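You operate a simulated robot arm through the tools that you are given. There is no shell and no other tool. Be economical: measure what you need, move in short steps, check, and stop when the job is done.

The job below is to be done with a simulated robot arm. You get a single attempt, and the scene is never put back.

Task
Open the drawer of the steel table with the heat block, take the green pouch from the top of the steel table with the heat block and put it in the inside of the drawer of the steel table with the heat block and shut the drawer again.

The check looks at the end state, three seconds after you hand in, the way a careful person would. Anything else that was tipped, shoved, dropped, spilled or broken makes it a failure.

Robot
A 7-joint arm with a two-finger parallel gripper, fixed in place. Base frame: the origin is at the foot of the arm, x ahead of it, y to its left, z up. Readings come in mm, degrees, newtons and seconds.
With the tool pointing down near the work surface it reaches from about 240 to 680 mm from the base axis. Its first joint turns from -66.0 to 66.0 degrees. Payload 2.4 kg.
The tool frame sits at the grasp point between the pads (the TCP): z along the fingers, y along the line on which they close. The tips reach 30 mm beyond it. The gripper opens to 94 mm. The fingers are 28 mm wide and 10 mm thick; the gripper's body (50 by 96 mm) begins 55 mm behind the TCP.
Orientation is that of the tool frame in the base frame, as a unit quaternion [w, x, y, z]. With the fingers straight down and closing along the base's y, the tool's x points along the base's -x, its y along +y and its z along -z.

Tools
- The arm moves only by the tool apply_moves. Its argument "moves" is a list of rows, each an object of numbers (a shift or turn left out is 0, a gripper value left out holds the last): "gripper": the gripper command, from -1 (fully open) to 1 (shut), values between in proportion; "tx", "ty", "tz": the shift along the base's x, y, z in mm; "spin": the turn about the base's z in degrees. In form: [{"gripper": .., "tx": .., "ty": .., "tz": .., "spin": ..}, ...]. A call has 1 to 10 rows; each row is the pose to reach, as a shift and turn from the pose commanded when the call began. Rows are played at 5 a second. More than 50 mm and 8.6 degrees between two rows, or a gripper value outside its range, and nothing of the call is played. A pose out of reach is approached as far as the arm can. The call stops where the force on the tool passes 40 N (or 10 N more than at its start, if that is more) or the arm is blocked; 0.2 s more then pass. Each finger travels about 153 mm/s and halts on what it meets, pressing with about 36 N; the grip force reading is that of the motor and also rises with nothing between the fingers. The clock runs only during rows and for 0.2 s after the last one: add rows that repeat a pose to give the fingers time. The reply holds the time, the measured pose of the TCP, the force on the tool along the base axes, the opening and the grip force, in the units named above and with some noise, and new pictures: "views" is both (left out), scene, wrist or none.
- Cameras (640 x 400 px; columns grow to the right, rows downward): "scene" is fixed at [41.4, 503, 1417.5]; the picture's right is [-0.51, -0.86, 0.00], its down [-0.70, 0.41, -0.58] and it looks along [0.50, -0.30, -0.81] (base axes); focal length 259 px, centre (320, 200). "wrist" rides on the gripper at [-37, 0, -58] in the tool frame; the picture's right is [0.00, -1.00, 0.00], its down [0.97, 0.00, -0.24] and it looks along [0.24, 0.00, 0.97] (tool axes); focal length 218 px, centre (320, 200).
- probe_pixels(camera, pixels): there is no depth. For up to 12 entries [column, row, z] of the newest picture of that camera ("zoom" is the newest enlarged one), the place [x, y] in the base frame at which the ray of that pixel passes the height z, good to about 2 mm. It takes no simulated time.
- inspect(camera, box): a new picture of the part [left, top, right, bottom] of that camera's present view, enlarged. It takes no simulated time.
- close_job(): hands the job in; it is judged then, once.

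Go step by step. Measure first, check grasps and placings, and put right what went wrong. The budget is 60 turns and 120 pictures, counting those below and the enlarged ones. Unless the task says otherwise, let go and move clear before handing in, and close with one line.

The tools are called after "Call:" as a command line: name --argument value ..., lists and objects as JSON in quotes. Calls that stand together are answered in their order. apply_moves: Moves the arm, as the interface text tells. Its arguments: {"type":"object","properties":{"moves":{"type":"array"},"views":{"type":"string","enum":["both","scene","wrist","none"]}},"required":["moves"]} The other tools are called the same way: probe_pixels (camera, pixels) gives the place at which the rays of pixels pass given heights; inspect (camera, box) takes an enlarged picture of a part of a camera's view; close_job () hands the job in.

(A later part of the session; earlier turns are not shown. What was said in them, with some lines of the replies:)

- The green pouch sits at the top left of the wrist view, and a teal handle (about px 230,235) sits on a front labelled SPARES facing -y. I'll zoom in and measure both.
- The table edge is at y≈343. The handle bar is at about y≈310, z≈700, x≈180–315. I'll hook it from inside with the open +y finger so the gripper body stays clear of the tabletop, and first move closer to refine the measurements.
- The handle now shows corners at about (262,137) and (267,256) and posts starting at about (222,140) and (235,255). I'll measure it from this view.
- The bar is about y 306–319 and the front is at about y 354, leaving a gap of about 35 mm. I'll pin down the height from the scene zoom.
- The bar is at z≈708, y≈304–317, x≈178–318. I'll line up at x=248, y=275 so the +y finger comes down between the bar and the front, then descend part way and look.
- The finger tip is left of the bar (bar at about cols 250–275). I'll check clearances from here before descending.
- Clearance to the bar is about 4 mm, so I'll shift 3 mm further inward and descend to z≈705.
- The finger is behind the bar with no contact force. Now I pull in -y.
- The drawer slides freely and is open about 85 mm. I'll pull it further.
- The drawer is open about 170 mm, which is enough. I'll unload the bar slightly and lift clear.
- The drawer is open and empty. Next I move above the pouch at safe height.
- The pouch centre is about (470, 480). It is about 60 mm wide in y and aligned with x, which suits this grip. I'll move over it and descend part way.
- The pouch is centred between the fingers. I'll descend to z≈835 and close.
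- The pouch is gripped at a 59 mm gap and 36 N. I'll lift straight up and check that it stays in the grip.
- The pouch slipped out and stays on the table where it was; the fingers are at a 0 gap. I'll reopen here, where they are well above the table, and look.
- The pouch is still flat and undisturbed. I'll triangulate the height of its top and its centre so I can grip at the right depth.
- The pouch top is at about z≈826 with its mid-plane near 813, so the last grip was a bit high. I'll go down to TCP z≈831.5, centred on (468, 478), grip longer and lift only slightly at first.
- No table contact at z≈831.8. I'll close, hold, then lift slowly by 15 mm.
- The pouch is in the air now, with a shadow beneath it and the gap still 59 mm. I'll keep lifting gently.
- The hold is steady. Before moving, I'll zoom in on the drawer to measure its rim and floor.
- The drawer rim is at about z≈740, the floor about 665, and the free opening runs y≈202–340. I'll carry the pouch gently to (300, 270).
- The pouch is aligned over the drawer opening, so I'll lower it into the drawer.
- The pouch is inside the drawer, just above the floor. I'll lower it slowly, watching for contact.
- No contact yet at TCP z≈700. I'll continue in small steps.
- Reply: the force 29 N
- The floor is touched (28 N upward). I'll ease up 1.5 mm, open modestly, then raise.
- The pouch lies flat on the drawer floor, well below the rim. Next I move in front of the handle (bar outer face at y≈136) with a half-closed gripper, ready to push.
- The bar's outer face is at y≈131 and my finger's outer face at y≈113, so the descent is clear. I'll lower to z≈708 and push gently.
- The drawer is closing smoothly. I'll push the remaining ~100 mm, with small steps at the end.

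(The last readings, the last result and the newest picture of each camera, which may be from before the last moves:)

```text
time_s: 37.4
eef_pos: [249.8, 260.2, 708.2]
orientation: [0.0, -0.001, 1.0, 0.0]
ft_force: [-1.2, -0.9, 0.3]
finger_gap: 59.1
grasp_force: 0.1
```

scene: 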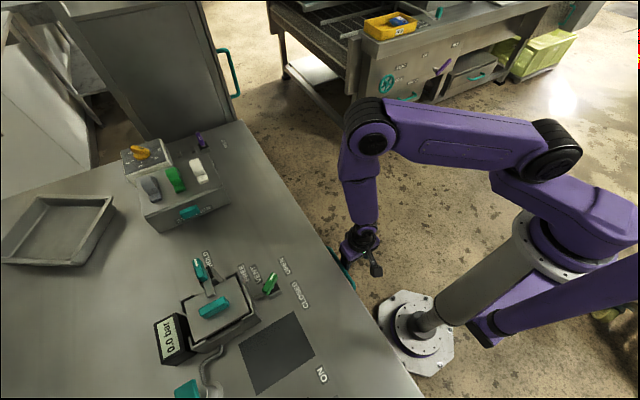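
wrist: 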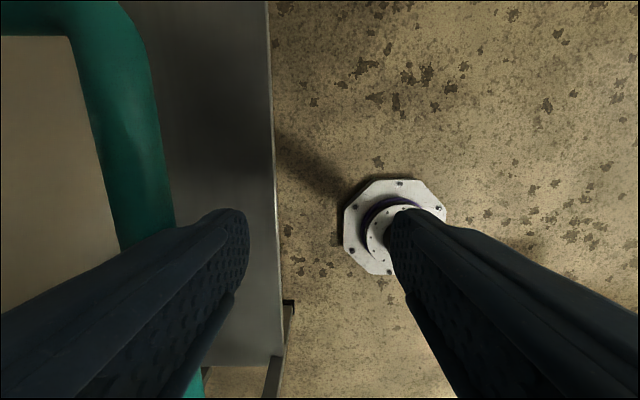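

Nearly shut. I'll push the last few millimetres slowly until the stop is felt.

Call:
apply_moves --moves '[{"gripper": -0.28, "ty": 2}, {"ty": 4}, {"ty": 6}, {"ty": 8}, {"ty": 10}, {"ty": 12}, {"ty": 12}]' --views "wrist"

```text
time_s: 39.0
eef_pos: [250.0, 268.9, 707.3]
orientation: [-0.002, 0.002, 1.0, -0.004]
ft_force: [12.1, -28.6, -0.1]
finger_gap: 44.0
grasp_force: 0.1
```

wrist: 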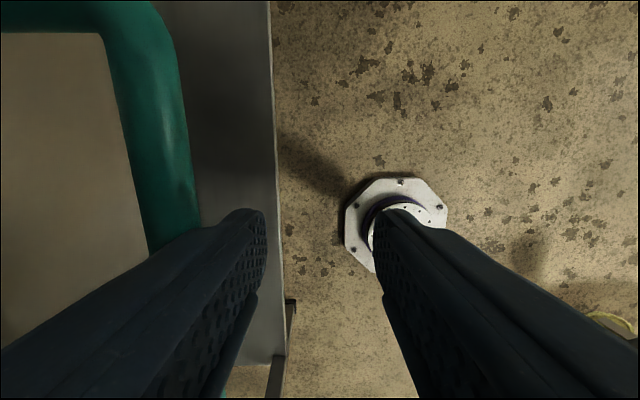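

The stop is reached (28 N, with the finger giving way). I'll back off and rise to inspect.

Call:
apply_moves --moves '[{"gripper": -0.28, "ty": -10}, {"ty": -35}, {"ty": -35, "tz": 45}, {"ty": -35, "tz": 90}, {"ty": -35, "tz": 135}, {"tx": 20, "ty": -35, "tz": 180}, {"tx": 26, "ty": -37, "tz": 191}, {"tx": 26, "ty": -37, "tz": 191}]'

Call:
inspect --camera "wrist" --box '[160, 60, 320, 300]'

Call:
inspect --camera "scene" --box '[200, 170, 440, 390]'

Call:
probe_pixels --camera "wrist" --pixels '[[268, 200, 708], [257, 200, 708]]'

```text
time_s: 40.8
eef_pos: [274.4, 235.4, 898.5]
orientation: [0.001, 0.0, 1.0, 0.0]
ft_force: [-0.1, -0.1, 0.0]
finger_gap: 60.3
grasp_force: 0.0
```

scene: 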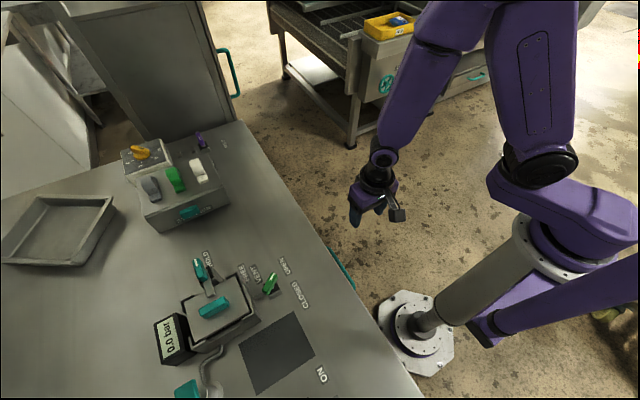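
wrist: 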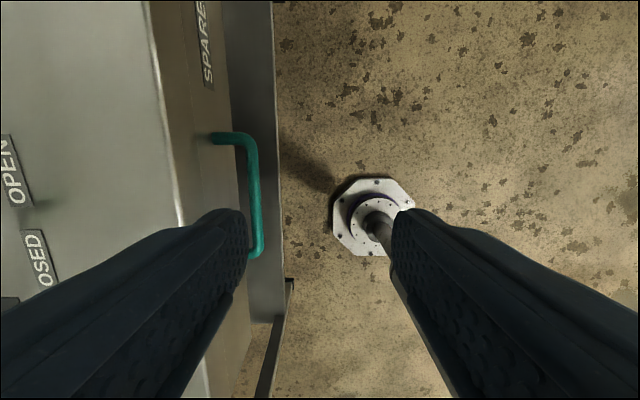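

```text
1.67 times, centred on (240, 180) of wrist
```

zoom: 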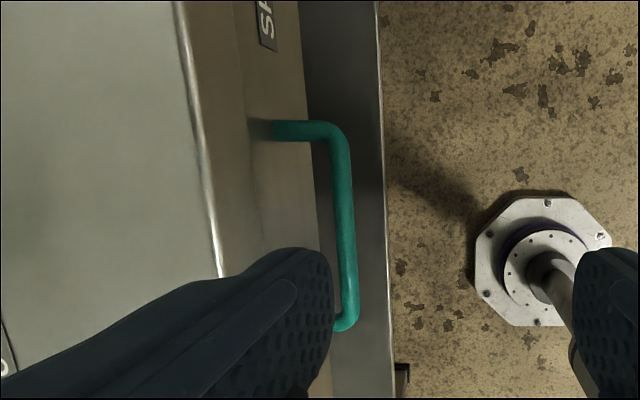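

```text
1.82 times, centred on (320, 280) of scene
```

zoom: 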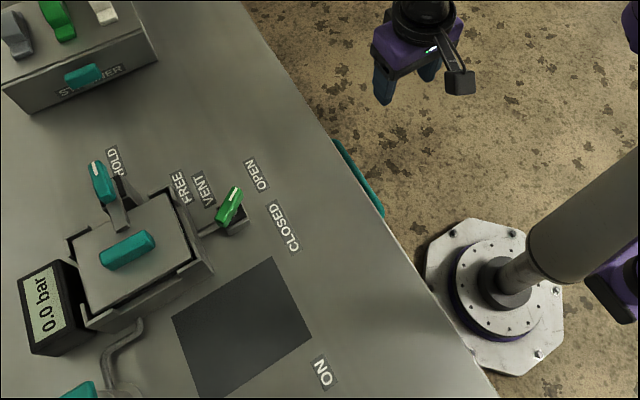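

```text
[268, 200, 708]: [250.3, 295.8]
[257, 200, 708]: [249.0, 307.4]
```

The handle bar is back at y≈303, its starting position, and the scene view matches the start: drawer shut, nothing else moved, arm clear. Handing in.

Call:
close_job

```text
The job is handed in.
```

The green pouch is inside the drawer of the steel table, the drawer is shut again, and the arm is clear. The first grip slipped, but the pouch stayed on the tabletop and the second grip held.
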